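You operate a simulated robot arm through the tools that you are given. There is no shell and no other tool.

You run a simulated robot arm. Do the job below in one go: nothing can be reset, and whatever is moved stays where it is left.

TASK
Set the two buns beside the baking tray on it and brush egg on the middle of each.
Fine: stand the brush back in its pot. A coat counts when it lies all over at full strength: go over it till it gets no stronger.

Only the result counts: the job must be done as asked and must still hold three seconds after the hand-in. Knocking over, shifting, dropping, spilling or breaking anything else fails it.

THE ROBOT
A 6-joint arm with a two-finger parallel gripper, fixed in place. Base frame: the origin is on the floor under the middle of its stand, x ahead of it, y to its left, z up; the work surface is at about z = 90. Readings come in cm, degrees, newtons and seconds.
With the tool pointing down near the work surface it reaches from about 24 to 66 cm from the base axis. Its first joint turns from -66.0 to 66.0 degrees. Payload 2.9 kg.
The TCP is the grasp point between the finger pads, 3 cm short of the fingertips. In the tool frame z runs along the fingers and y along their closing line. The gripper opens to 11 cm. The fingers are 2 cm wide and 1 cm thick; the gripper's body (4.8 by 11.2 cm) begins 5.5 cm behind the TCP.
Orientation is that of the tool frame in the base frame, as [roll, pitch, yaw] about the fixed x, y, z axes, in that order (R = Rz(yaw) Ry(pitch) Rx(roll)). With the fingers straight down and closing along the base's y, the tool's x points along the base's -x, its y along +y and its z along -z.

THE INTERFACE
- The arm moves only by the tool play_rows. Its argument "motion" is one flat list of numbers, 7 for each row, row after row: the opening, from 0 (shut) to 1 (fully open), then the shift along the tool's x, y, z in cm, then the turn, a rotation vector about the tool's x, y, z in degrees. In form: [grip, dx, dy, dz, rx, ry, rz, grip, dx, dy, dz, rx, ry, rz, ...]. A call has 1 to 20 rows; each row shifts and turns the commanded pose from where the row before left it, along the tool's axes as they then stand. Each row takes 0.2 s and may step no farther than 5 cm and 8.6 degrees from the row before; otherwise, or with a gripper value out of range, the whole call is refused. Where a pose cannot be reached the arm comes as near as it can. A force on the tool above 40 N (or 10 N above the force at the start of the call, whichever is more), or a blocked arm, ends the call early, and 0.2 s more pass. The fingers move at their own pace (about 10.8 cm/s each) and stop on an object; they squeeze with about 21 N. The grip force told is the motor's: it shows also when the fingers shut on nothing. Time passes only in rows, and 0.2 s behind the last, so rows that do not move let the fingers close. It gives the time, the measured TCP pose, the force on the tool (base axes), the opening and the grip force at its end, in the units of the frame above (readings bear some noise), with the torque about the TCP (base axes, N m) and any sound that the robot's microphone picked up.
- Cameras (640 x 400 px; columns grow to the right, rows downward): "scene" is fixed at [5.28, 41.52, 139.06]; the picture's right is [-0.93, -0.38, 0.00], its down [-0.19, 0.46, -0.87] and it looks along [0.33, -0.80, -0.50] (base axes); focal length 331 px, centre (320, 200). "wrist" rides on the gripper at [7.2, 1.7, -10.3] in the tool frame; the picture's right is [-0.23, 0.97, 0.00], its down [-0.76, -0.18, -0.62] and it looks along [-0.61, -0.14, 0.78] (tool axes); focal length 222 px, centre (320, 200). There is no depth. A picture from a camera that has moved, and an enlarged one, comes with that camera's place and axes in the base frame and with its lens.
- capture(camera): a new picture of that camera. The clock stands still meanwhile.
- zoom(camera, box): a new picture of the part [left, top, right, bottom] of that camera's present view, enlarged. The clock stands still meanwhile.
- job_done(): hands the job in; it is judged then, once.

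Nothing tells you positions but the pictures and the camera data. Unless the task says otherwise, let go and move clear before handing in.

The tools are called after "Emit:" as name(argument=value, ...) on one line, values as JSON. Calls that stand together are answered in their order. play_rows: Moves the arm, as the interface text tells. Its arguments: {"type":"object","properties":{"motion":{"type":"array"}},"required":["motion"]} The other tools are called the same way: capture (camera) takes a picture; zoom (camera, box) takes an enlarged picture of a part of a camera's view; job_done () hands the job in.

At the start:

```text
clock: 0.0
ee_pos: [36.62, -5.54, 123.66]
tool_rot: [180.0, -0.1, 180.0]
ft_force: [1.1, -0.5, -1.2]
ft_torque: [-0.01, 0.01, 0.02]
width: 11.0
grasp_force: 0.1
```

scene: 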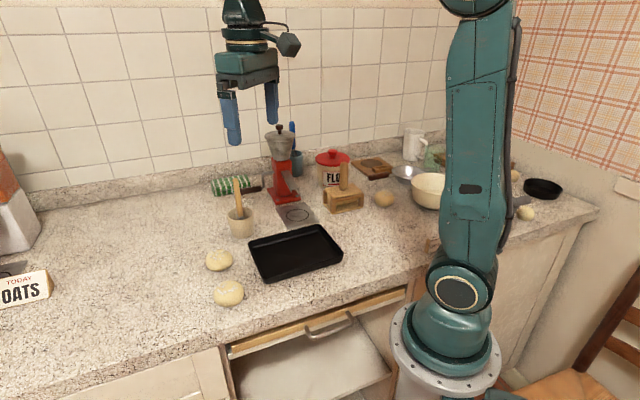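
wrist: 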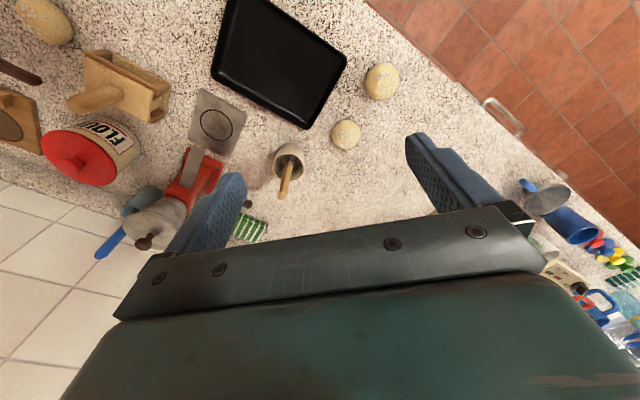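

I see two buns left of a black tray, with a pale pot holding a wooden-handled tool behind it. There are also other tools, such as a blue-handled one near the wall. I'll look closer at each before moving anything.

Emit:
zoom(camera="scene", box=[190, 160, 350, 310])

Emit:
zoom(camera="scene", box=[250, 110, 410, 220])

Emit:
zoom(camera="scene", box=[350, 120, 600, 260])

Emit:
zoom(camera="wrist", box=[180, 0, 440, 220])

Emit:
zoom(camera="wrist", box=[0, 0, 260, 270])

Emit:
zoom(camera="wrist", box=[480, 150, 640, 360])

```text
2.67 times, centred on (270, 235) of scene
camera zoom: at [5.28, 41.52, 139.06], right [-0.93, -0.38, 0.0], down [-0.19, 0.46, -0.87], along [0.33, -0.8, -0.5], focal length 882 px, centre (453, 107)
```

zoom: 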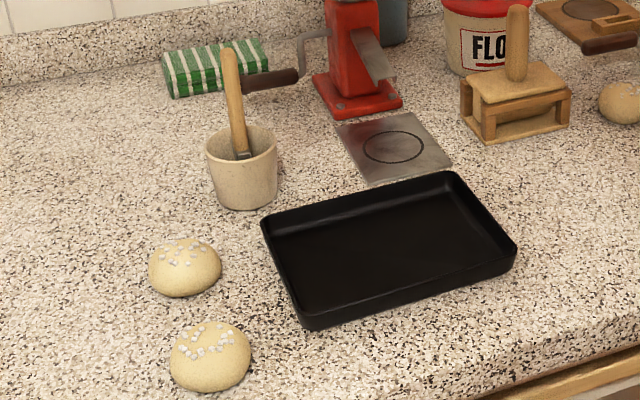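

```text
3.64 times, centred on (330, 165) of scene
camera zoom: at [5.28, 41.52, 139.06], right [-0.93, -0.38, 0.0], down [-0.19, 0.46, -0.87], along [0.33, -0.8, -0.5], focal length 1202 px, centre (284, 327)
```

zoom: 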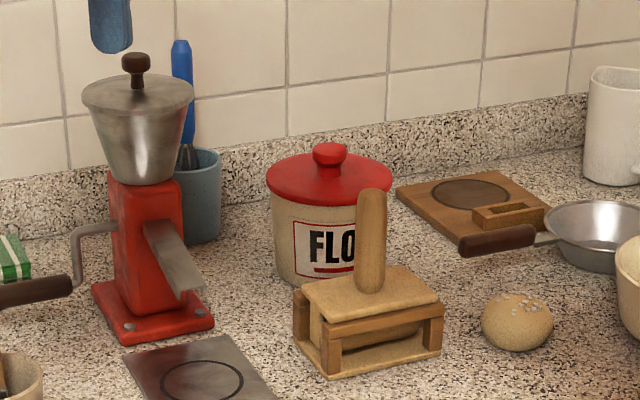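

```text
2.56 times, centred on (475, 190) of scene
camera zoom: at [5.28, 41.52, 139.06], right [-0.93, -0.38, 0.0], down [-0.19, 0.46, -0.87], along [0.33, -0.8, -0.5], focal length 846 px, centre (-77, 226)
```

zoom: 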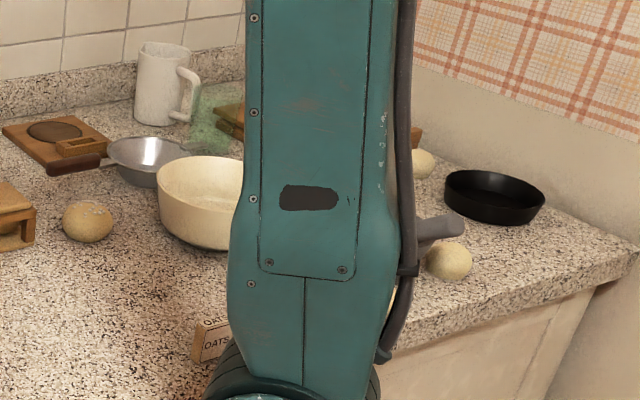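

```text
1.82 times, centred on (310, 110) of wrist
camera zoom: at [29.34, -3.76, 134.18], right [0.23, 0.97, 0.0], down [0.76, -0.18, 0.62], along [0.61, -0.14, -0.78], focal length 404 px, centre (338, 364)
```

zoom: 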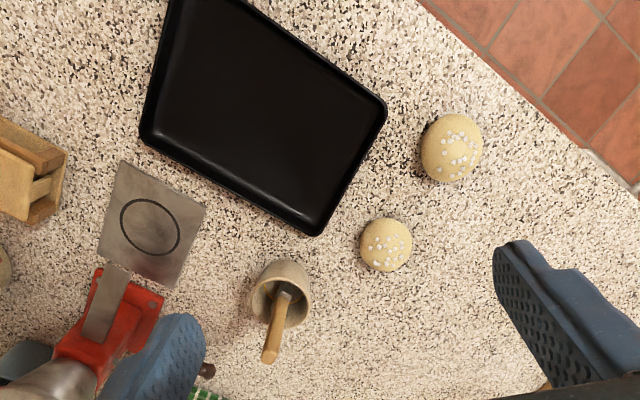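

```text
1.48 times, centred on (130, 135) of wrist
camera zoom: at [29.34, -3.76, 134.18], right [0.23, 0.97, 0.0], down [0.76, -0.18, 0.62], along [0.61, -0.14, -0.78], focal length 329 px, centre (602, 296)
```

zoom: 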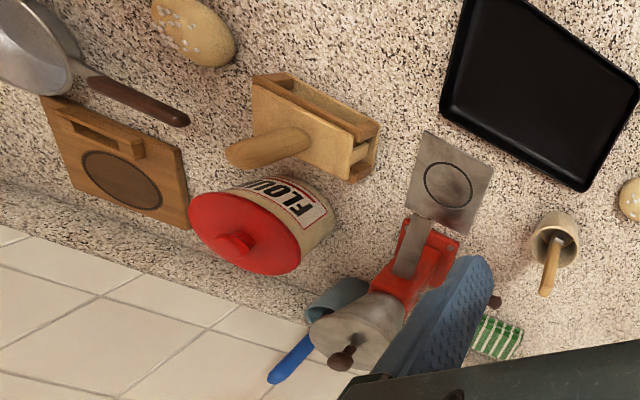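

```text
1.90 times, centred on (560, 255) of wrist
camera zoom: at [29.34, -3.76, 134.18], right [0.23, 0.97, 0.0], down [0.76, -0.18, 0.62], along [0.61, -0.14, -0.78], focal length 423 px, centre (-137, 95)
```

zoom: 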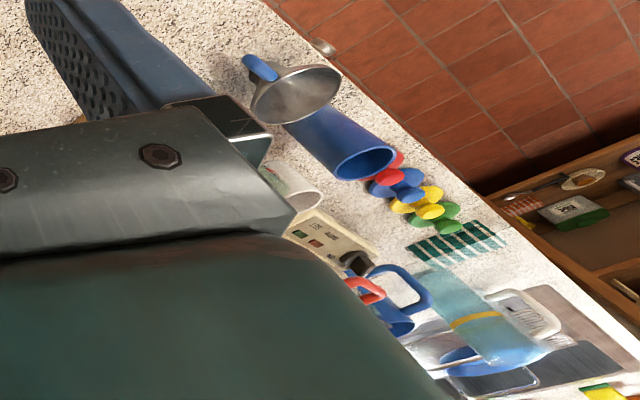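

The wooden-handled brush stands in the cream pot near (48, -13). The buns are at about (47.3, -2.2) and (39.4, 5.1), and the tray is centred near (33, -11) with its long axis at about 47°. I'll turn the gripper so its closing line matches the tray's short side, then move above the far bun and look again.

Emit:
play_rows(motion=[1, 0, 0, 0, 0, 0, -7.667, 1, 0, 0, 0, 0, 0, -7.667, 1, 0, 0, 0, 0, 0, -7.667, 1, 0, 0, 0, 0, 0, -7.667, 1, 0, 0, 0, 0, 0, -7.667, 1, 0, 0, 0, 0, 0, -7.667, 1, -1.964, -1.072, 3.132, 0, 0, 0, 1, -1.964, -1.072, 3.132, 0, 0, 0, 1, -1.964, -1.072, 3.132, 0, 0, 0, 1, -1.964, -1.072, 3.132, 0, 0, 0, 1, -1.964, -1.072, 3.132, 0, 0, 0, 1, 0, 0, 0, 0, 0, 0])

Emit:
capture(camera="wrist")

Emit:
capture(camera="scene")

```text
clock: 2.6
ee_pos: [47.07, -2.15, 108.03]
tool_rot: [180.0, 0.0, -134.0]
ft_force: [0.3, 0.5, -0.3]
ft_torque: [-0.01, -0.01, -0.02]
width: 11.0
grasp_force: 0.0
```

```text
taken
camera wrist: at [40.85, -6.07, 118.51], right [-0.54, 0.84, 0.0], down [0.66, 0.42, 0.62], along [0.52, 0.34, -0.78], focal length 222 px, centre (320, 200)
```

wrist: 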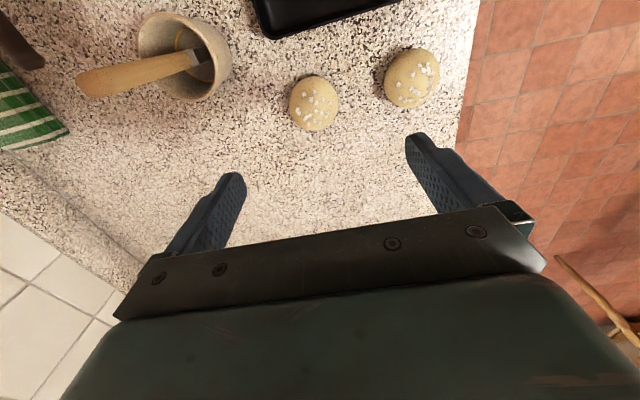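

```text
taken
```

scene: 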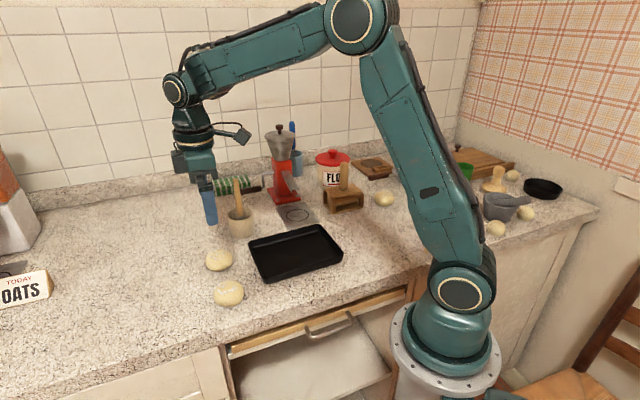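

The egg pot is seen from above, and bun 1 measures about (47.15, -2.6) and bun 2 about (39.5, 4.7). I'll lower over bun 1 to just above it and check the alignment.

Emit:
play_rows(motion=[0.82, 0.27, -0.37, 2, 0, 0, 0, 0.82, 0, 0, 2.5, 0, 0, 0, 0.82, 0, 0, 2.5, 0, 0, 0, 0.82, 0, 0, 2.5, 0, 0, 0, 0.82, 0, 0, 0, 0, 0, 0])

Emit:
capture(camera="wrist")

Emit:
zoom(camera="scene", box=[150, 160, 310, 310])

```text
clock: 3.8
ee_pos: [47.19, -2.65, 98.55]
tool_rot: [180.0, 0.0, -134.1]
ft_force: [-0.1, 0.1, -0.7]
ft_torque: [0.0, 0.01, -0.01]
width: 9.01
grasp_force: 0.0
```

```text
taken
camera wrist: at [40.97, -6.59, 109.02], right [-0.54, 0.84, 0.0], down [0.66, 0.42, 0.62], along [0.52, 0.34, -0.78], focal length 222 px, centre (320, 200)
```

wrist: 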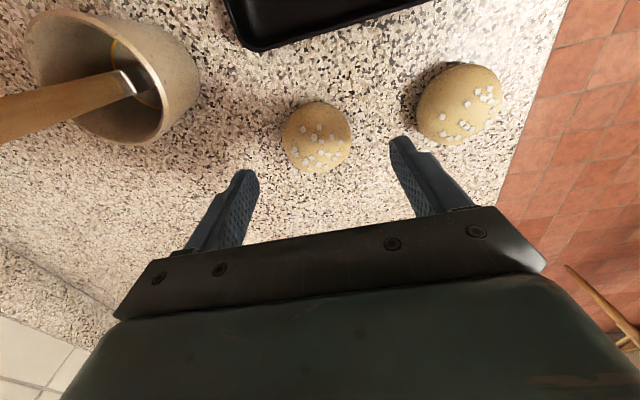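

```text
2.67 times, centred on (230, 235) of scene
camera zoom: at [5.28, 41.52, 139.06], right [-0.93, -0.38, 0.0], down [-0.19, 0.46, -0.87], along [0.33, -0.8, -0.5], focal length 882 px, centre (560, 107)
```

zoom: 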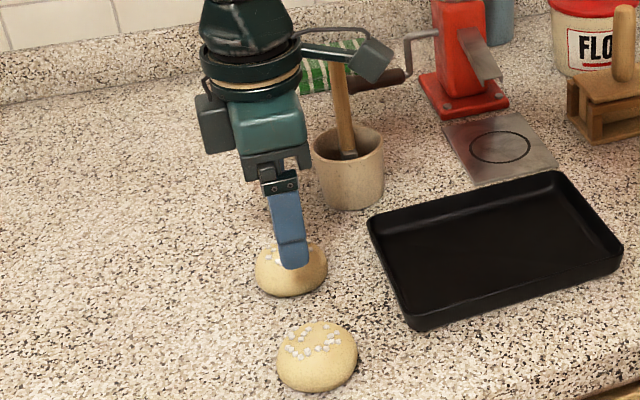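

The gripper is straddling bun 1, so I'll make a small correction, lower, and close on it.

Emit:
play_rows(motion=[0.82, 0.15, -0.15, 2.0, 0, 0, 0, 0.82, 0, 0, 2.0, 0, 0, 0, 0.82, 0, 0, 0.9, 0, 0, 0, 0.82, 0, 0, 0, 0, 0, 0])

Emit:
capture(camera="wrist")

```text
clock: 4.8
ee_pos: [47.25, -2.86, 93.76]
tool_rot: [-180.0, 0.0, -134.0]
ft_force: [-0.2, -0.4, 0.0]
ft_torque: [-0.03, -0.02, -0.02]
width: 9.03
grasp_force: 0.1
```

```text
taken
camera wrist: at [41.05, -6.79, 104.14], right [-0.54, 0.84, 0.0], down [0.66, 0.42, 0.62], along [0.52, 0.34, -0.78], focal length 222 px, centre (320, 200)
```

wrist: 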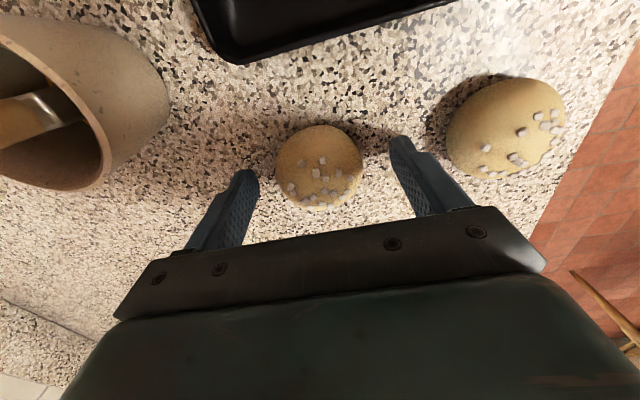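

Bun 1 is centred between the fingers. I'll close on it in steps.

Emit:
play_rows(motion=[0.6, 0, 0, 0, 0, 0, 0, 0.5, 0, 0, 0, 0, 0, 0, 0.45, 0, 0, 0, 0, 0, 0, 0.45, 0, 0, 0, 0, 0, 0])

```text
clock: 5.8
ee_pos: [47.26, -2.76, 93.79]
tool_rot: [-179.9, 0.0, -134.0]
ft_force: [0.5, 0.0, -0.5]
ft_torque: [-0.02, -0.03, 0.0]
width: 5.66
grasp_force: 20.6
```

Bun 1 is gripped at 5.66 cm. I'll lift it and look at the tray from above.

Emit:
play_rows(motion=[0.45, 0, 0, -0.5, 0, 0, 0, 0.45, 0, 0, -2, 0, 0, 0, 0.45, 0, 0, -3, 0, 0, 0, 0.45, 0, 0, -3, 0, 0, 0, 0.45, 0, 0, -2, 0, 0, 0, 0.45, 0, 0, 0, 0, 0, 0])

Emit:
capture(camera="wrist")

Emit:
capture(camera="scene")

```text
clock: 7.2
ee_pos: [47.33, -2.91, 104.17]
tool_rot: [-180.0, 0.0, -134.1]
ft_force: [-0.4, -0.1, 0.2]
ft_torque: [0.01, -0.02, -0.01]
width: 5.65
grasp_force: 21.3
```

```text
taken
camera wrist: at [41.07, -6.85, 114.58], right [-0.54, 0.84, 0.0], down [0.66, 0.42, 0.62], along [0.52, 0.34, -0.78], focal length 222 px, centre (320, 200)
```

wrist: 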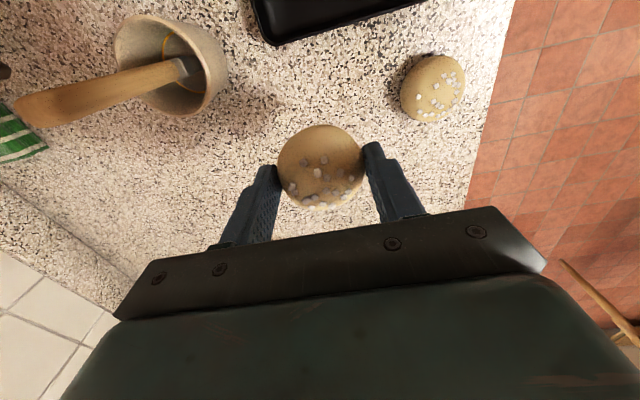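

```text
taken
```

scene: 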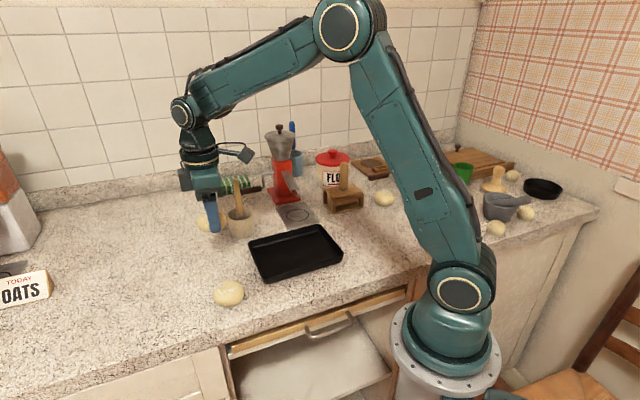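

Bun 1 is held firmly. The tray's centre works out at about (33.3, -11.5). I'll carry the bun above the near-right half of the tray, around (30.6, -14.4), and check before lowering.

Emit:
play_rows(motion=[0.45, 2.846, 0.574, 0, 0, 0, 0, 0.45, 2.846, 0.574, 0, 0, 0, 0, 0.45, 2.846, 0.574, 0, 0, 0, 0, 0.45, 2.846, 0.574, 0, 0, 0, 0, 0.45, 2.846, 0.574, 0, 0, 0, 0, 0.45, 2.846, 0.574, 0, 0, 0, 0, 0.45, 2.846, 0.574, 0, 0, 0, 0, 0.45, 0, 0, 0, 0, 0, 0])

Emit:
capture(camera="wrist")

Emit:
capture(camera="scene")

```text
clock: 9.0
ee_pos: [30.49, -14.48, 104.16]
tool_rot: [-180.0, 0.1, -134.1]
ft_force: [0.8, -0.5, 0.0]
ft_torque: [-0.02, 0.0, 0.02]
width: 5.67
grasp_force: 20.6
```

```text
taken
camera wrist: at [24.32, -18.51, 114.61], right [-0.54, 0.84, 0.0], down [0.66, 0.42, 0.62], along [0.52, 0.34, -0.78], focal length 222 px, centre (320, 200)
```

wrist: 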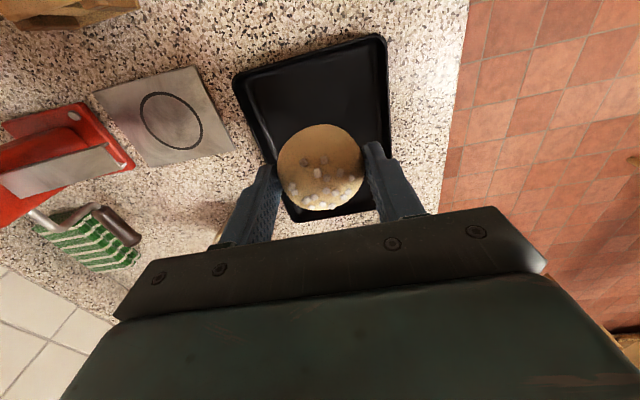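

```text
taken
```

scene: 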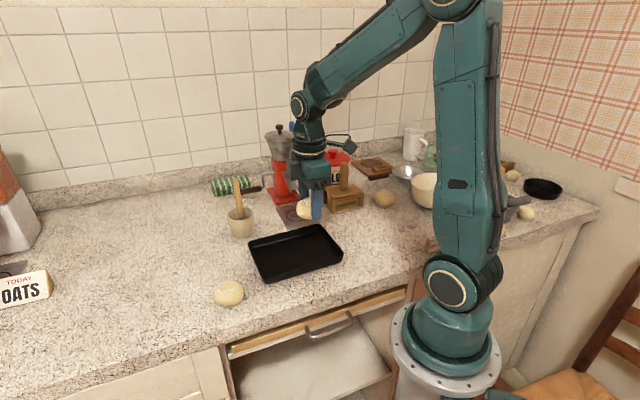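

Emit:
zoom(camera="wrist", box=[210, 20, 430, 240])

Emit:
zoom(camera="scene", box=[220, 150, 380, 300])

```text
1.82 times, centred on (320, 130) of wrist
camera zoom: at [24.32, -18.51, 114.61], right [-0.54, 0.84, 0.0], down [0.66, 0.42, 0.62], along [0.52, 0.34, -0.78], focal length 404 px, centre (320, 327)
```

zoom: 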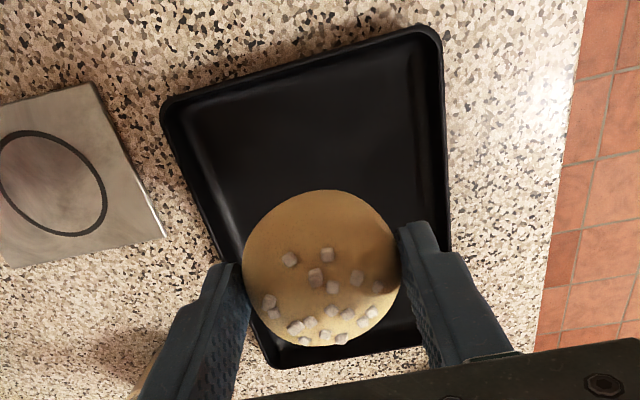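

```text
2.67 times, centred on (300, 225) of scene
camera zoom: at [5.28, 41.52, 139.06], right [-0.93, -0.38, 0.0], down [-0.19, 0.46, -0.87], along [0.33, -0.8, -0.5], focal length 882 px, centre (373, 133)
```

zoom: 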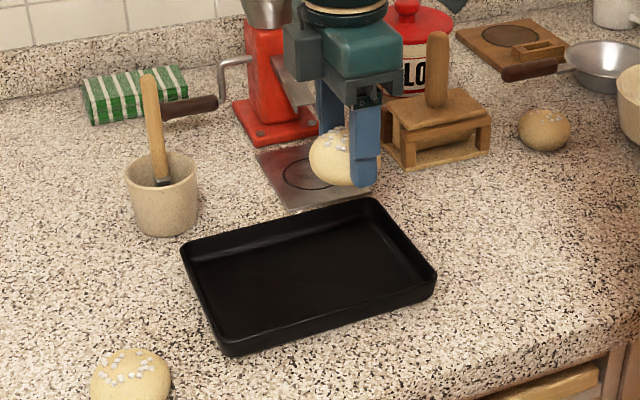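

The tray's centre is confirmed at about (33.4, -11.6), so this spot suits bun 1. I'll lower in stages and watch the force.

Emit:
play_rows(motion=[0.45, 0, 0, 3, 0, 0, 0, 0.45, 0, 0, 3, 0, 0, 0, 0.45, 0, 0, 2, 0, 0, 0, 0.45, 0, 0, 1, 0, 0, 0, 0.45, 0, 0, 0, 0, 0, 0])

Emit:
zoom(camera="scene", box=[220, 150, 380, 300])

Emit:
capture(camera="wrist")

```text
clock: 10.2
ee_pos: [30.56, -14.49, 95.22]
tool_rot: [-180.0, 0.0, -134.0]
ft_force: [-0.1, 0.5, -0.1]
ft_torque: [0.04, 0.0, 0.03]
width: 5.66
grasp_force: 20.6
```

```text
2.67 times, centred on (300, 225) of scene
camera zoom: at [5.28, 41.52, 139.06], right [-0.93, -0.38, 0.0], down [-0.19, 0.46, -0.87], along [0.33, -0.8, -0.5], focal length 882 px, centre (373, 133)
```

zoom: 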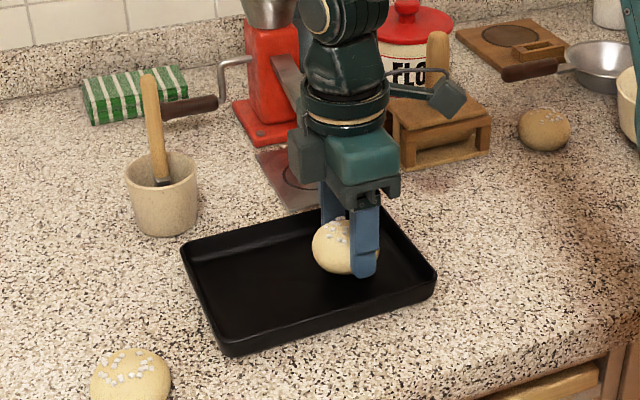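

```text
taken
camera wrist: at [24.39, -18.45, 105.63], right [-0.54, 0.84, 0.0], down [0.66, 0.42, 0.62], along [0.52, 0.34, -0.78], focal length 222 px, centre (320, 200)
```

wrist: 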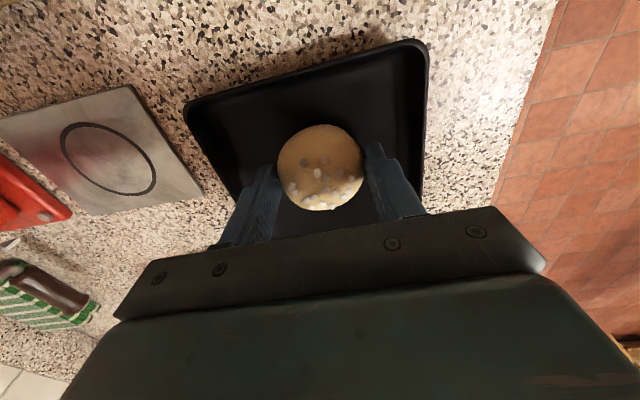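

Emit:
play_rows(motion=[0.45, 0, 0, 0.4, 0, 0, 0, 0.45, 0, 0, 0.3, 0, 0, 0, 0.45, 0, 0, 0, 0, 0, 0])

Emit:
play_rows(motion=[0.45, 0, 0, 0.2, 0, 0, 0, 0.45, 0, 0, 0, 0, 0, 0])

Emit:
play_rows(motion=[0.45, 0, 0, 0.15, 0, 0, 0, 0.45, 0, 0, 0, 0, 0, 0])

```text
clock: 11.0
ee_pos: [30.62, -14.39, 94.57]
tool_rot: [179.9, 0.0, -133.9]
ft_force: [0.7, 0.3, -0.3]
ft_torque: [0.0, 0.01, -0.01]
width: 5.65
grasp_force: 20.8
```

```text
clock: 11.6
ee_pos: [30.55, -14.41, 94.36]
tool_rot: [179.9, 0.0, -134.0]
ft_force: [0.1, -0.4, 0.1]
ft_torque: [0.0, 0.05, -0.02]
width: 5.66
grasp_force: 21.2
```

```text
clock: 12.2
ee_pos: [30.56, -14.49, 94.23]
tool_rot: [180.0, 0.0, -134.0]
ft_force: [-0.3, 0.5, -1.0]
ft_torque: [-0.01, 0.0, 0.01]
width: 5.64
grasp_force: 21.0
```

Emit:
play_rows(motion=[0.45, 0, 0, 0.12, 0, 0, 0, 0.45, 0, 0, 0, 0, 0, 0])

Emit:
zoom(camera="scene", box=[270, 190, 340, 250])

```text
clock: 12.8
ee_pos: [30.6, -14.4, 94.15]
tool_rot: [-179.9, 0.1, -134.0]
ft_force: [-2.1, 0.7, 12.0]
ft_torque: [-0.1, -0.11, 0.0]
width: 5.64
grasp_force: 20.8
```

```text
6.67 times, centred on (305, 220) of scene
camera zoom: at [5.26, 41.53, 139.06], right [-0.93, -0.38, 0.0], down [-0.19, 0.46, -0.87], along [0.33, -0.8, -0.5], focal length 2204 px, centre (420, 67)
```

zoom: 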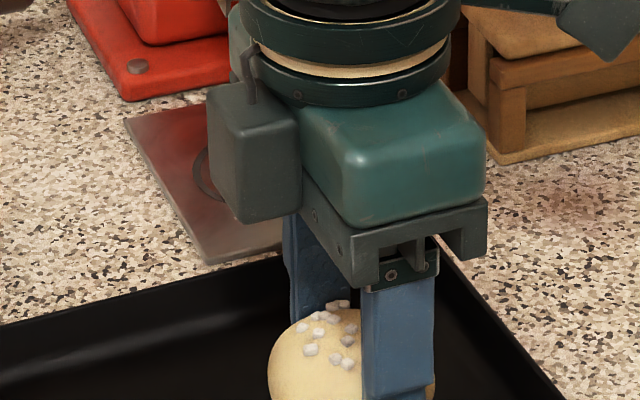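

The bun has touched the tray floor. I'll ease off slightly and open the fingers only a little, staying clear of the tray walls.

Emit:
play_rows(motion=[0.45, 0, 0, -0.1, 0, 0, 0, 0.52, 0, 0, 0, 0, 0, 0, 0.58, 0, 0, 0, 0, 0, 0, 0.66, 0, 0, 0, 0, 0, 0, 0.68, 0, 0, 0, 0, 0, 0])

Emit:
capture(camera="wrist")

```text
clock: 14.0
ee_pos: [30.58, -14.39, 94.1]
tool_rot: [-180.0, -0.1, -134.0]
ft_force: [-0.4, -0.5, -0.2]
ft_torque: [0.01, 0.02, -0.01]
width: 7.5
grasp_force: 0.2
```

```text
taken
camera wrist: at [24.35, -18.39, 104.57], right [-0.54, 0.84, 0.0], down [0.66, 0.42, 0.62], along [0.52, 0.34, -0.78], focal length 222 px, centre (320, 200)
```

wrist: 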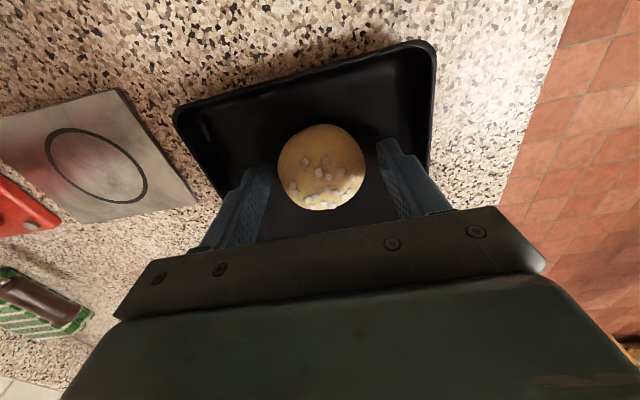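

Bun 1 is on the tray. I'll lift straight up and go above bun 2.

Emit:
play_rows(motion=[0.68, 0, 0, -1.5, 0, 0, 0, 0.68, 0, 0, -3, 0, 0, 0, 0.68, 0, 0, -4, 0, 0, 0, 0.68, 0, 0, -2, 0, 0, 0, 0.82, -3.986, 1.384, 0, 0, 0, 0, 0.82, -3.986, 1.384, 0, 0, 0, 0, 0.82, -3.986, 1.384, 0, 0, 0, 0, 0.82, -3.986, 1.384, 0, 0, 0, 0, 0.82, -3.986, 1.384, 0, 0, 0, 0, 0.82, 0, 0, 2, 0, 0, 0, 0.82, 0, 0, 0, 0, 0, 0])

Emit:
capture(camera="wrist")

Emit:
capture(camera="scene")

```text
clock: 16.4
ee_pos: [39.5, 4.77, 102.67]
tool_rot: [-180.0, 0.0, -134.0]
ft_force: [0.1, 0.1, -0.3]
ft_torque: [-0.02, -0.01, 0.0]
width: 8.98
grasp_force: 0.0
```

```text
taken
camera wrist: at [33.25, 0.79, 113.05], right [-0.54, 0.84, 0.0], down [0.66, 0.42, 0.62], along [0.52, 0.34, -0.78], focal length 222 px, centre (320, 200)
```

wrist: 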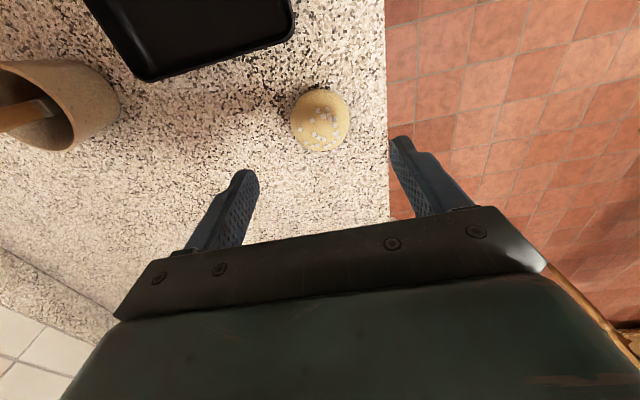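

```text
taken
```

scene: 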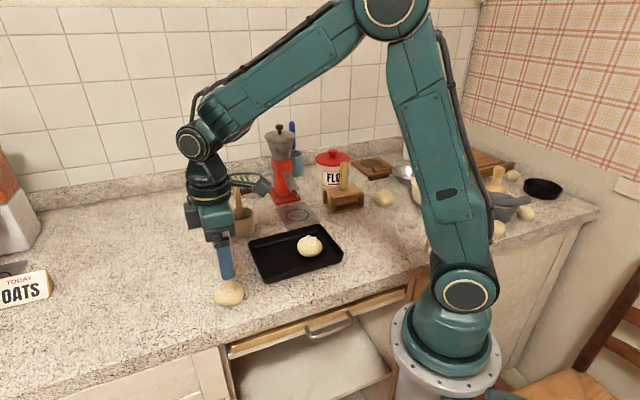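

Bun 1 sits well on the tray. Bun 2 is at about (39.25, 4.73), so I'll correct slightly, lower and grip it.

Emit:
play_rows(motion=[0.82, 0.2, 0.15, 3, 0, 0, 0, 0.82, 0, 0, 3, 0, 0, 0, 0.82, 0, 0, 2, 0, 0, 0, 0.82, 0, 0, 0.92, 0, 0, 0, 0.82, 0, 0, 0, 0, 0, 0])

Emit:
capture(camera="wrist")

```text
clock: 17.6
ee_pos: [39.14, 4.65, 93.78]
tool_rot: [180.0, 0.0, -134.1]
ft_force: [0.3, 0.5, -0.8]
ft_torque: [-0.05, 0.02, -0.03]
width: 9.04
grasp_force: 0.0
```

```text
taken
camera wrist: at [32.97, 0.77, 104.05], right [-0.54, 0.84, 0.0], down [0.66, 0.42, 0.62], along [0.52, 0.34, -0.78], focal length 222 px, centre (320, 200)
```

wrist: 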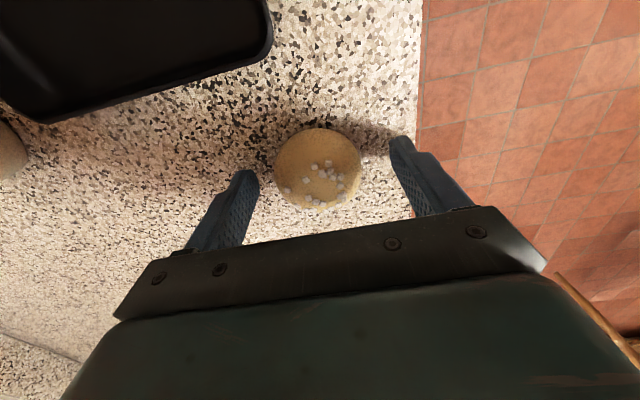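

Emit:
play_rows(motion=[0.6, 0, 0, 0, 0, 0, 0, 0.5, 0, 0, 0, 0, 0, 0, 0.45, 0, 0, 0, 0, 0, 0, 0.45, 0, 0, 0, 0, 0, 0, 0.45, 0, 0, -0.5, 0, 0, 0, 0.45, 0, 0, -2, 0, 0, 0, 0.45, 0, 0, -3, 0, 0, 0, 0.45, 0, 0, -3, 0, 0, 0, 0.45, 0, 0, -1.5, 0, 0, 0, 0.45, 0, 0, 0, 0, 0, 0])

```text
clock: 19.8
ee_pos: [39.26, 4.61, 103.79]
tool_rot: [-180.0, 0.1, -134.0]
ft_force: [-0.5, 0.1, -0.3]
ft_torque: [-0.04, -0.01, 0.0]
width: 5.62
grasp_force: 20.4
```

Bun 2 is held at 5.62 cm. I'll carry it above the other half of the tray, around (36.2, -8.75).

Emit:
play_rows(motion=[0.45, 2.94, -1.797, 0, 0, 0, 0, 0.45, 2.94, -1.797, 0, 0, 0, 0, 0.45, 2.94, -1.797, 0, 0, 0, 0, 0.45, 2.94, -1.797, 0, 0, 0, 0, 0.45, 0, 0, 0, 0, 0, 0])

Emit:
capture(camera="wrist")

Emit:
capture(camera="scene")

```text
clock: 21.0
ee_pos: [36.11, -8.78, 103.61]
tool_rot: [180.0, 0.1, -133.9]
ft_force: [0.5, 0.2, -0.7]
ft_torque: [0.03, 0.02, 0.02]
width: 5.66
grasp_force: 21.5
```

```text
taken
camera wrist: at [30.01, -12.87, 114.18], right [-0.54, 0.84, 0.0], down [0.66, 0.43, 0.62], along [0.52, 0.34, -0.78], focal length 222 px, centre (320, 200)
```

wrist: 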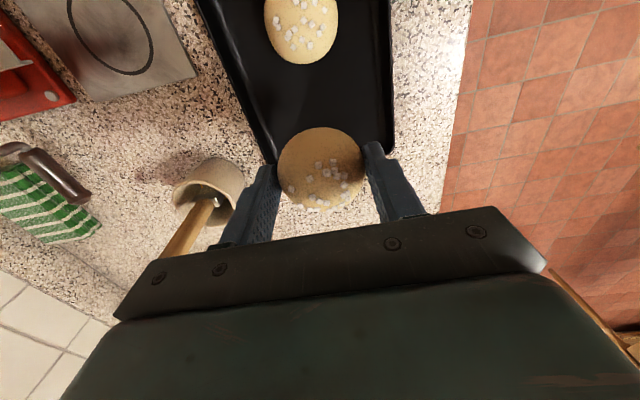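

```text
taken
```

scene: 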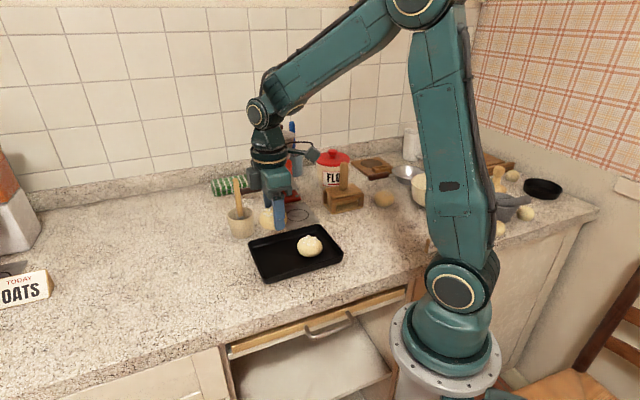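

The positions look right, with the fingers inside the tray walls and clear of the pot. I'll lower bun 2.

Emit:
play_rows(motion=[0.45, 0, 0, 3, 0, 0, 0, 0.45, 0, 0, 3, 0, 0, 0, 0.45, 0, 0, 2, 0, 0, 0, 0.45, 0, 0, 1, 0, 0, 0, 0.45, 0, 0, 0, 0, 0, 0])

Emit:
play_rows(motion=[0.45, 0, 0, 0.2, 0, 0, 0, 0.45, 0, 0, 0, 0, 0, 0])

Emit:
play_rows(motion=[0.45, 0, 0, 0.15, 0, 0, 0, 0.45, 0, 0, 0, 0, 0, 0])

```text
clock: 22.2
ee_pos: [36.27, -8.71, 94.64]
tool_rot: [-180.0, 0.0, -134.0]
ft_force: [0.1, -0.2, -0.5]
ft_torque: [-0.03, 0.02, 0.02]
width: 5.64
grasp_force: 20.8
```

```text
clock: 22.8
ee_pos: [36.2, -8.73, 94.49]
tool_rot: [179.9, 0.0, -134.0]
ft_force: [0.4, -0.2, -0.4]
ft_torque: [-0.01, -0.04, 0.0]
width: 5.68
grasp_force: 21.0
```

```text
clock: 23.4
ee_pos: [36.23, -8.82, 94.37]
tool_rot: [-179.9, 0.1, -134.1]
ft_force: [0.5, -0.1, 0.3]
ft_torque: [-0.02, 0.0, 0.0]
width: 5.65
grasp_force: 21.1
```

Emit:
play_rows(motion=[0.45, 0, 0, 0.12, 0, 0, 0, 0.45, 0, 0, 0, 0, 0, 0])

Emit:
play_rows(motion=[0.45, 0, 0, 0.06, 0, 0, 0, 0.45, 0, 0, 0, 0, 0, 0])

```text
clock: 24.0
ee_pos: [36.18, -8.76, 94.19]
tool_rot: [179.9, -0.1, -134.0]
ft_force: [-0.2, -0.4, 0.1]
ft_torque: [0.01, 0.01, -0.01]
width: 5.64
grasp_force: 21.4
```

```text
clock: 24.6
ee_pos: [36.27, -8.81, 94.18]
tool_rot: [-179.9, 0.1, -134.0]
ft_force: [-0.5, 0.0, -0.3]
ft_torque: [-0.02, -0.04, -0.01]
width: 5.64
grasp_force: 20.6
```

Emit:
play_rows(motion=[0.45, 0, 0, 0.06, 0, 0, 0, 0.45, 0, 0, 0, 0, 0, 0])

Emit:
play_rows(motion=[0.45, 0, 0, 0.05, 0, 0, 0, 0.45, 0, 0, 0, 0, 0, 0])

```text
clock: 25.2
ee_pos: [36.18, -8.82, 94.17]
tool_rot: [180.0, 0.0, -134.0]
ft_force: [-0.1, -0.3, -0.7]
ft_torque: [-0.02, 0.01, 0.0]
width: 5.66
grasp_force: 20.6
```

```text
clock: 25.8
ee_pos: [36.26, -8.73, 94.15]
tool_rot: [-180.0, 0.1, -134.0]
ft_force: [-1.4, -0.1, -0.1]
ft_torque: [-0.01, -0.04, -0.03]
width: 5.68
grasp_force: 21.4
```

Emit:
play_rows(motion=[0.45, 0, 0, 0.07, 0, 0, 0, 0.45, 0, 0, 0, 0, 0, 0])

Emit:
zoom(camera="scene", box=[240, 190, 350, 280])

```text
clock: 26.4
ee_pos: [36.24, -8.73, 93.98]
tool_rot: [-179.9, 0.0, -133.9]
ft_force: [-1.4, -1.2, 9.8]
ft_torque: [0.11, 0.2, 0.05]
width: 5.63
grasp_force: 20.6
```

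```text
4.44 times, centred on (295, 235) of scene
camera zoom: at [5.27, 41.52, 139.06], right [-0.93, -0.38, 0.0], down [-0.19, 0.46, -0.87], along [0.33, -0.8, -0.5], focal length 1470 px, centre (431, 44)
```

zoom: 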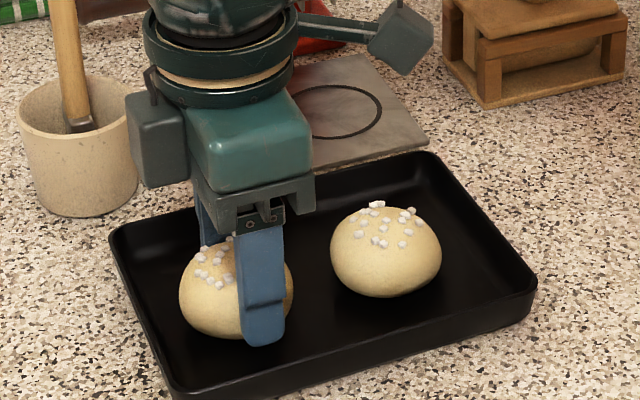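

Contact is made and both buns are in the tray. I'll release gently and lift off.

Emit:
play_rows(motion=[0.45, 0, 0, -0.08, 0, 0, 0, 0.52, 0, 0, 0, 0, 0, 0, 0.58, 0, 0, 0, 0, 0, 0, 0.66, 0, 0, 0, 0, 0, 0, 0.68, 0, 0, 0, 0, 0, 0, 0.68, 0, 0, -1.5, 0, 0, 0, 0.68, 0, 0, -3, 0, 0, 0, 0.68, 0, 0, -4, 0, 0, 0, 0.68, 0, 0, -4, 0, 0, 0, 0.68, 0, 0, -4, 0, 0, 0, 0.68, 0, 0, 0, 0, 0, 0])

Emit:
capture(camera="wrist")

Emit:
capture(camera="scene")

```text
clock: 28.8
ee_pos: [36.13, -8.87, 110.78]
tool_rot: [-180.0, 0.1, -133.9]
ft_force: [-0.3, 0.0, 0.1]
ft_torque: [0.0, -0.01, 0.03]
width: 7.47
grasp_force: 0.2
```

```text
taken
camera wrist: at [29.96, -12.74, 121.06], right [-0.54, 0.84, 0.0], down [0.66, 0.42, 0.62], along [0.52, 0.34, -0.78], focal length 222 px, centre (320, 200)
```

wrist: 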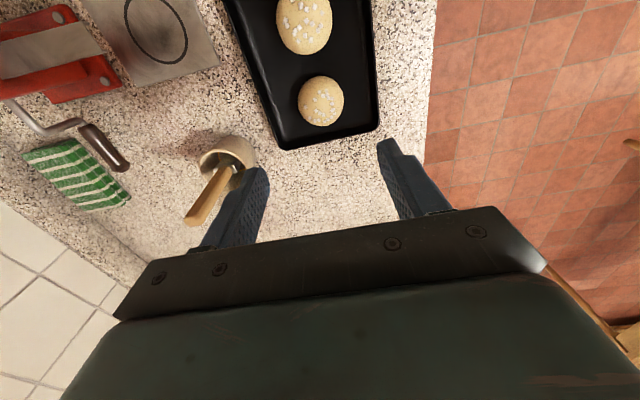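

```text
taken
```

scene: 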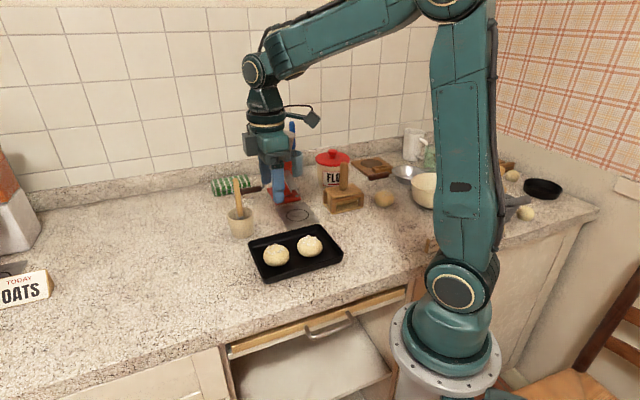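

Both buns now sit in the tray. Next I'll study the brush and pot closely before grasping the handle.

Emit:
zoom(camera="wrist", box=[160, 110, 290, 250])

Emit:
zoom(camera="scene", box=[210, 165, 280, 245])

Emit:
zoom(camera="scene", box=[240, 215, 350, 290])

```text
2.86 times, centred on (225, 180) of wrist
camera zoom: at [29.96, -12.74, 121.06], right [-0.54, 0.84, 0.0], down [0.66, 0.42, 0.62], along [0.52, 0.34, -0.78], focal length 635 px, centre (591, 257)
```

zoom: 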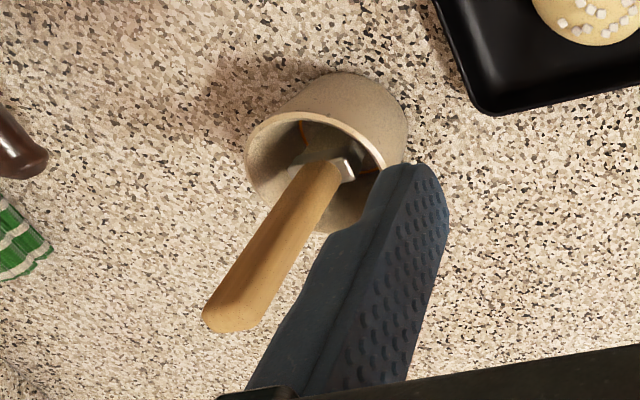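

```text
5.00 times, centred on (245, 205) of scene
camera zoom: at [5.28, 41.52, 139.06], right [-0.93, -0.38, 0.0], down [-0.19, 0.46, -0.87], along [0.33, -0.8, -0.5], focal length 1653 px, centre (695, 175)
```

zoom: 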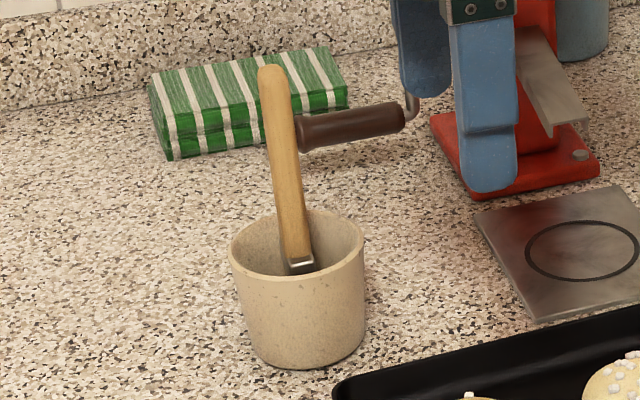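

```text
5.33 times, centred on (295, 252) of scene
camera zoom: at [5.28, 41.52, 139.06], right [-0.93, -0.38, 0.0], down [-0.19, 0.46, -0.87], along [0.33, -0.8, -0.5], focal length 1763 px, centre (453, -80)
```

zoom: 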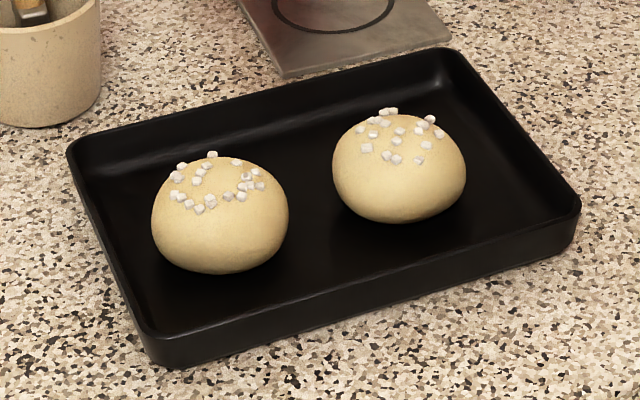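

The handle turns out to stand nearly upright at about (49.9, -14.9), with its top near z = 105. The pot is centred at about the same spot, with its rim near 95.5. I'll move above it and look down.

Emit:
play_rows(motion=[0.6, -1.307, -3.523, -0.6, 0, 0, 0, 0.6, -1.307, -3.523, -0.6, 0, 0, 0, 0.6, -1.307, -3.523, -0.6, 0, 0, 0, 0.6, -1.307, -3.523, -0.6, 0, 0, 0, 0.6, 0, 0, 0, 0, 0, 0])

Emit:
capture(camera="wrist")

Emit:
zoom(camera="wrist", box=[240, 70, 400, 220])

Emit:
zoom(camera="scene", box=[180, 120, 300, 250])

```text
clock: 30.0
ee_pos: [49.98, -14.69, 112.97]
tool_rot: [180.0, 0.0, -134.0]
ft_force: [0.6, 0.1, -0.5]
ft_torque: [0.02, 0.03, 0.02]
width: 6.58
grasp_force: 0.0
```

```text
taken
camera wrist: at [43.76, -18.74, 123.45], right [-0.54, 0.84, 0.0], down [0.66, 0.42, 0.62], along [0.52, 0.34, -0.78], focal length 222 px, centre (320, 200)
```

wrist: 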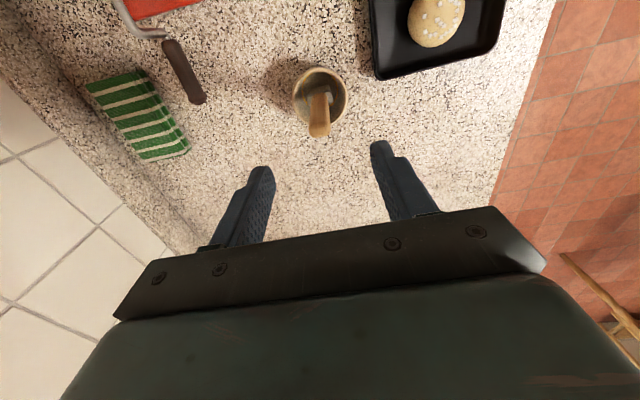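

```text
2.67 times, centred on (320, 145) of wrist
camera zoom: at [43.76, -18.74, 123.45], right [-0.54, 0.84, 0.0], down [0.66, 0.42, 0.62], along [0.52, 0.34, -0.78], focal length 592 px, centre (320, 347)
```

zoom: 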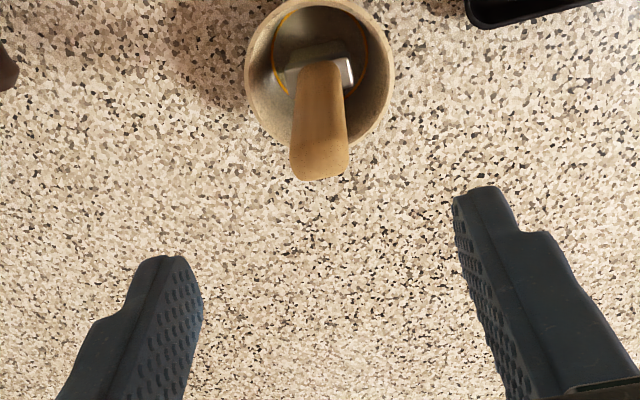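

```text
3.08 times, centred on (240, 185) of scene
camera zoom: at [5.28, 41.52, 139.06], right [-0.93, -0.38, 0.0], down [-0.19, 0.46, -0.87], along [0.33, -0.8, -0.5], focal length 1017 px, centre (566, 246)
```

zoom: 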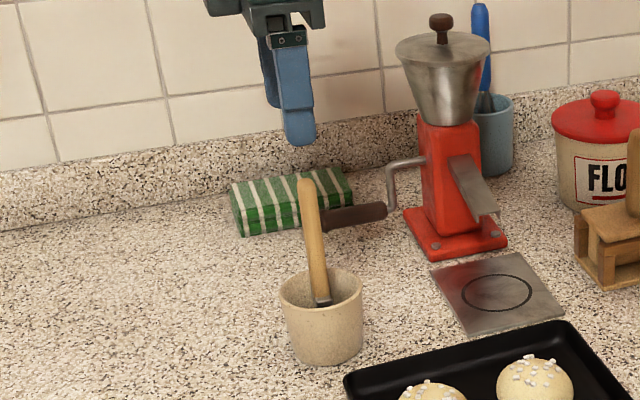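

From above, the brush is upright and in line with the gripper, and a yellow egg ring shows inside the pot. I'll lower so the fingertips stay above the pot rim.

Emit:
play_rows(motion=[0.6, 0, 0, 3, 0, 0, 0, 0.6, 0, 0, 3, 0, 0, 0, 0.6, 0, 0, 3, 0, 0, 0, 0.6, 0, 0, 2.3, 0, 0, 0, 0.6, 0, 0, 0, 0, 0, 0])

Emit:
capture(camera="wrist")

Emit:
zoom(camera="scene", box=[180, 120, 300, 250])

```text
clock: 31.2
ee_pos: [50.0, -14.72, 101.58]
tool_rot: [-179.9, 0.1, -134.0]
ft_force: [-0.7, 0.6, 0.4]
ft_torque: [0.0, 0.0, 0.0]
width: 6.6
grasp_force: 0.1
```

```text
taken
camera wrist: at [43.78, -18.76, 112.02], right [-0.54, 0.84, 0.0], down [0.66, 0.42, 0.62], along [0.52, 0.34, -0.78], focal length 222 px, centre (320, 200)
```

wrist: 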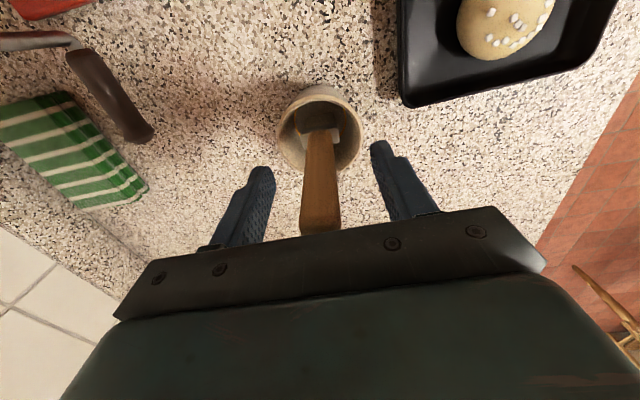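

```text
3.08 times, centred on (240, 185) of scene
camera zoom: at [5.28, 41.52, 139.06], right [-0.93, -0.38, 0.0], down [-0.19, 0.46, -0.87], along [0.33, -0.8, -0.5], focal length 1017 px, centre (566, 246)
```

zoom: 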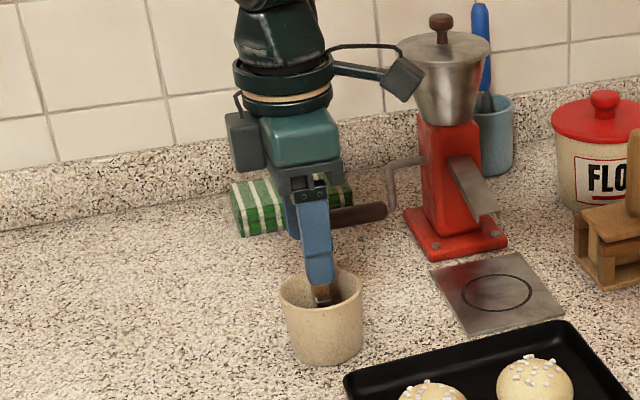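

The handle is between the fingers. I'll close gently in steps.

Emit:
play_rows(motion=[0.45, 0, 0, 0, 0, 0, 0, 0.35, 0, 0, 0, 0, 0, 0, 0.27, 0, 0, 0, 0, 0, 0, 0.22, 0, 0, 0, 0, 0, 0, 0.18, 0, 0, 0, 0, 0, 0, 0.14, 0, 0, 0, 0, 0, 0, 0.1, 0, 0, 0, 0, 0, 0, 0.05, 0, 0, 0, 0, 0, 0, 0.05, 0, 0, 0, 0, 0, 0])

Emit:
capture(camera="wrist")

Emit:
zoom(camera="scene", box=[180, 120, 300, 250])

```text
clock: 33.2
ee_pos: [49.9, -14.78, 101.61]
tool_rot: [180.0, 0.0, -134.0]
ft_force: [1.0, 0.2, -0.7]
ft_torque: [0.01, 0.01, -0.02]
width: 1.84
grasp_force: 21.4
```

```text
taken
camera wrist: at [43.78, -18.76, 112.05], right [-0.54, 0.84, 0.0], down [0.66, 0.42, 0.62], along [0.52, 0.34, -0.78], focal length 222 px, centre (320, 200)
```

wrist: 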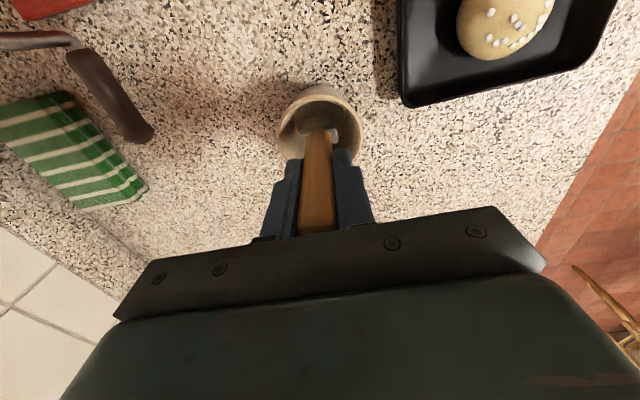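

```text
3.08 times, centred on (240, 185) of scene
camera zoom: at [5.28, 41.52, 139.06], right [-0.93, -0.38, 0.0], down [-0.19, 0.46, -0.87], along [0.33, -0.8, -0.5], focal length 1017 px, centre (566, 246)
```

zoom: 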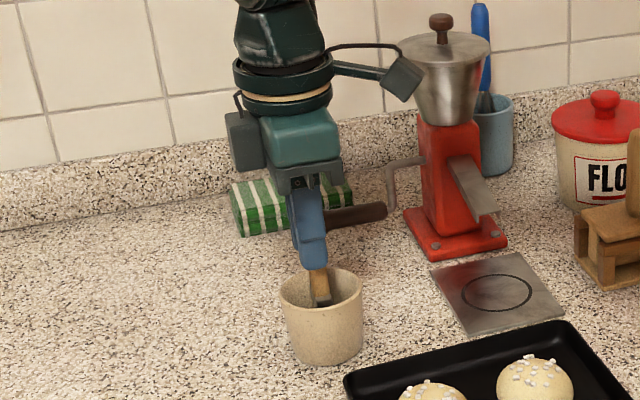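

The brush is gripped at 1.84 cm. I'll lift it straight up out of the pot and inspect the bristles.

Emit:
play_rows(motion=[0.05, 0, 0, -0.5, 0, 0, 0, 0.05, 0, 0, -1.5, 0, 0, 0, 0.05, 0, 0, -2, 0, 0, 0, 0.05, 0, 0, -2, 0, 0, 0, 0.05, 0, 0, -2, 0, 0, 0, 0.05, 0, 0, -2, 0, 0, 0, 0.05, 0, 0, -1.5, 0, 0, 0, 0.05, 0, 0, -0.5, 0, 0, 0, 0.05, 0, 0, 0, 0, 0, 0])

Emit:
capture(camera="wrist")

Emit:
zoom(camera="scene", box=[180, 120, 300, 250])

```text
clock: 35.2
ee_pos: [49.97, -14.8, 113.64]
tool_rot: [-180.0, 0.0, -134.0]
ft_force: [-0.2, -0.8, -0.4]
ft_torque: [0.01, 0.01, 0.01]
width: 1.84
grasp_force: 21.2
```

```text
taken
camera wrist: at [43.77, -18.74, 124.13], right [-0.54, 0.84, 0.0], down [0.66, 0.42, 0.62], along [0.52, 0.34, -0.78], focal length 222 px, centre (320, 200)
```

wrist: 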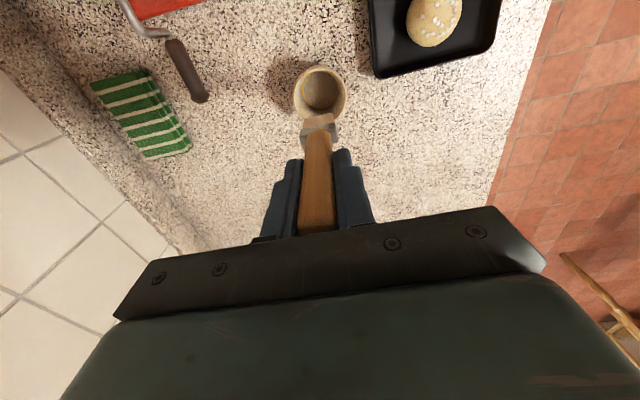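

```text
3.08 times, centred on (240, 185) of scene
camera zoom: at [5.28, 41.52, 139.06], right [-0.93, -0.38, 0.0], down [-0.19, 0.46, -0.87], along [0.33, -0.8, -0.5], focal length 1017 px, centre (566, 246)
```

zoom: 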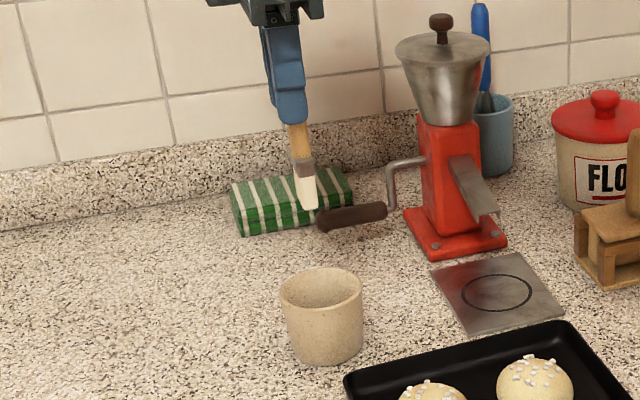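

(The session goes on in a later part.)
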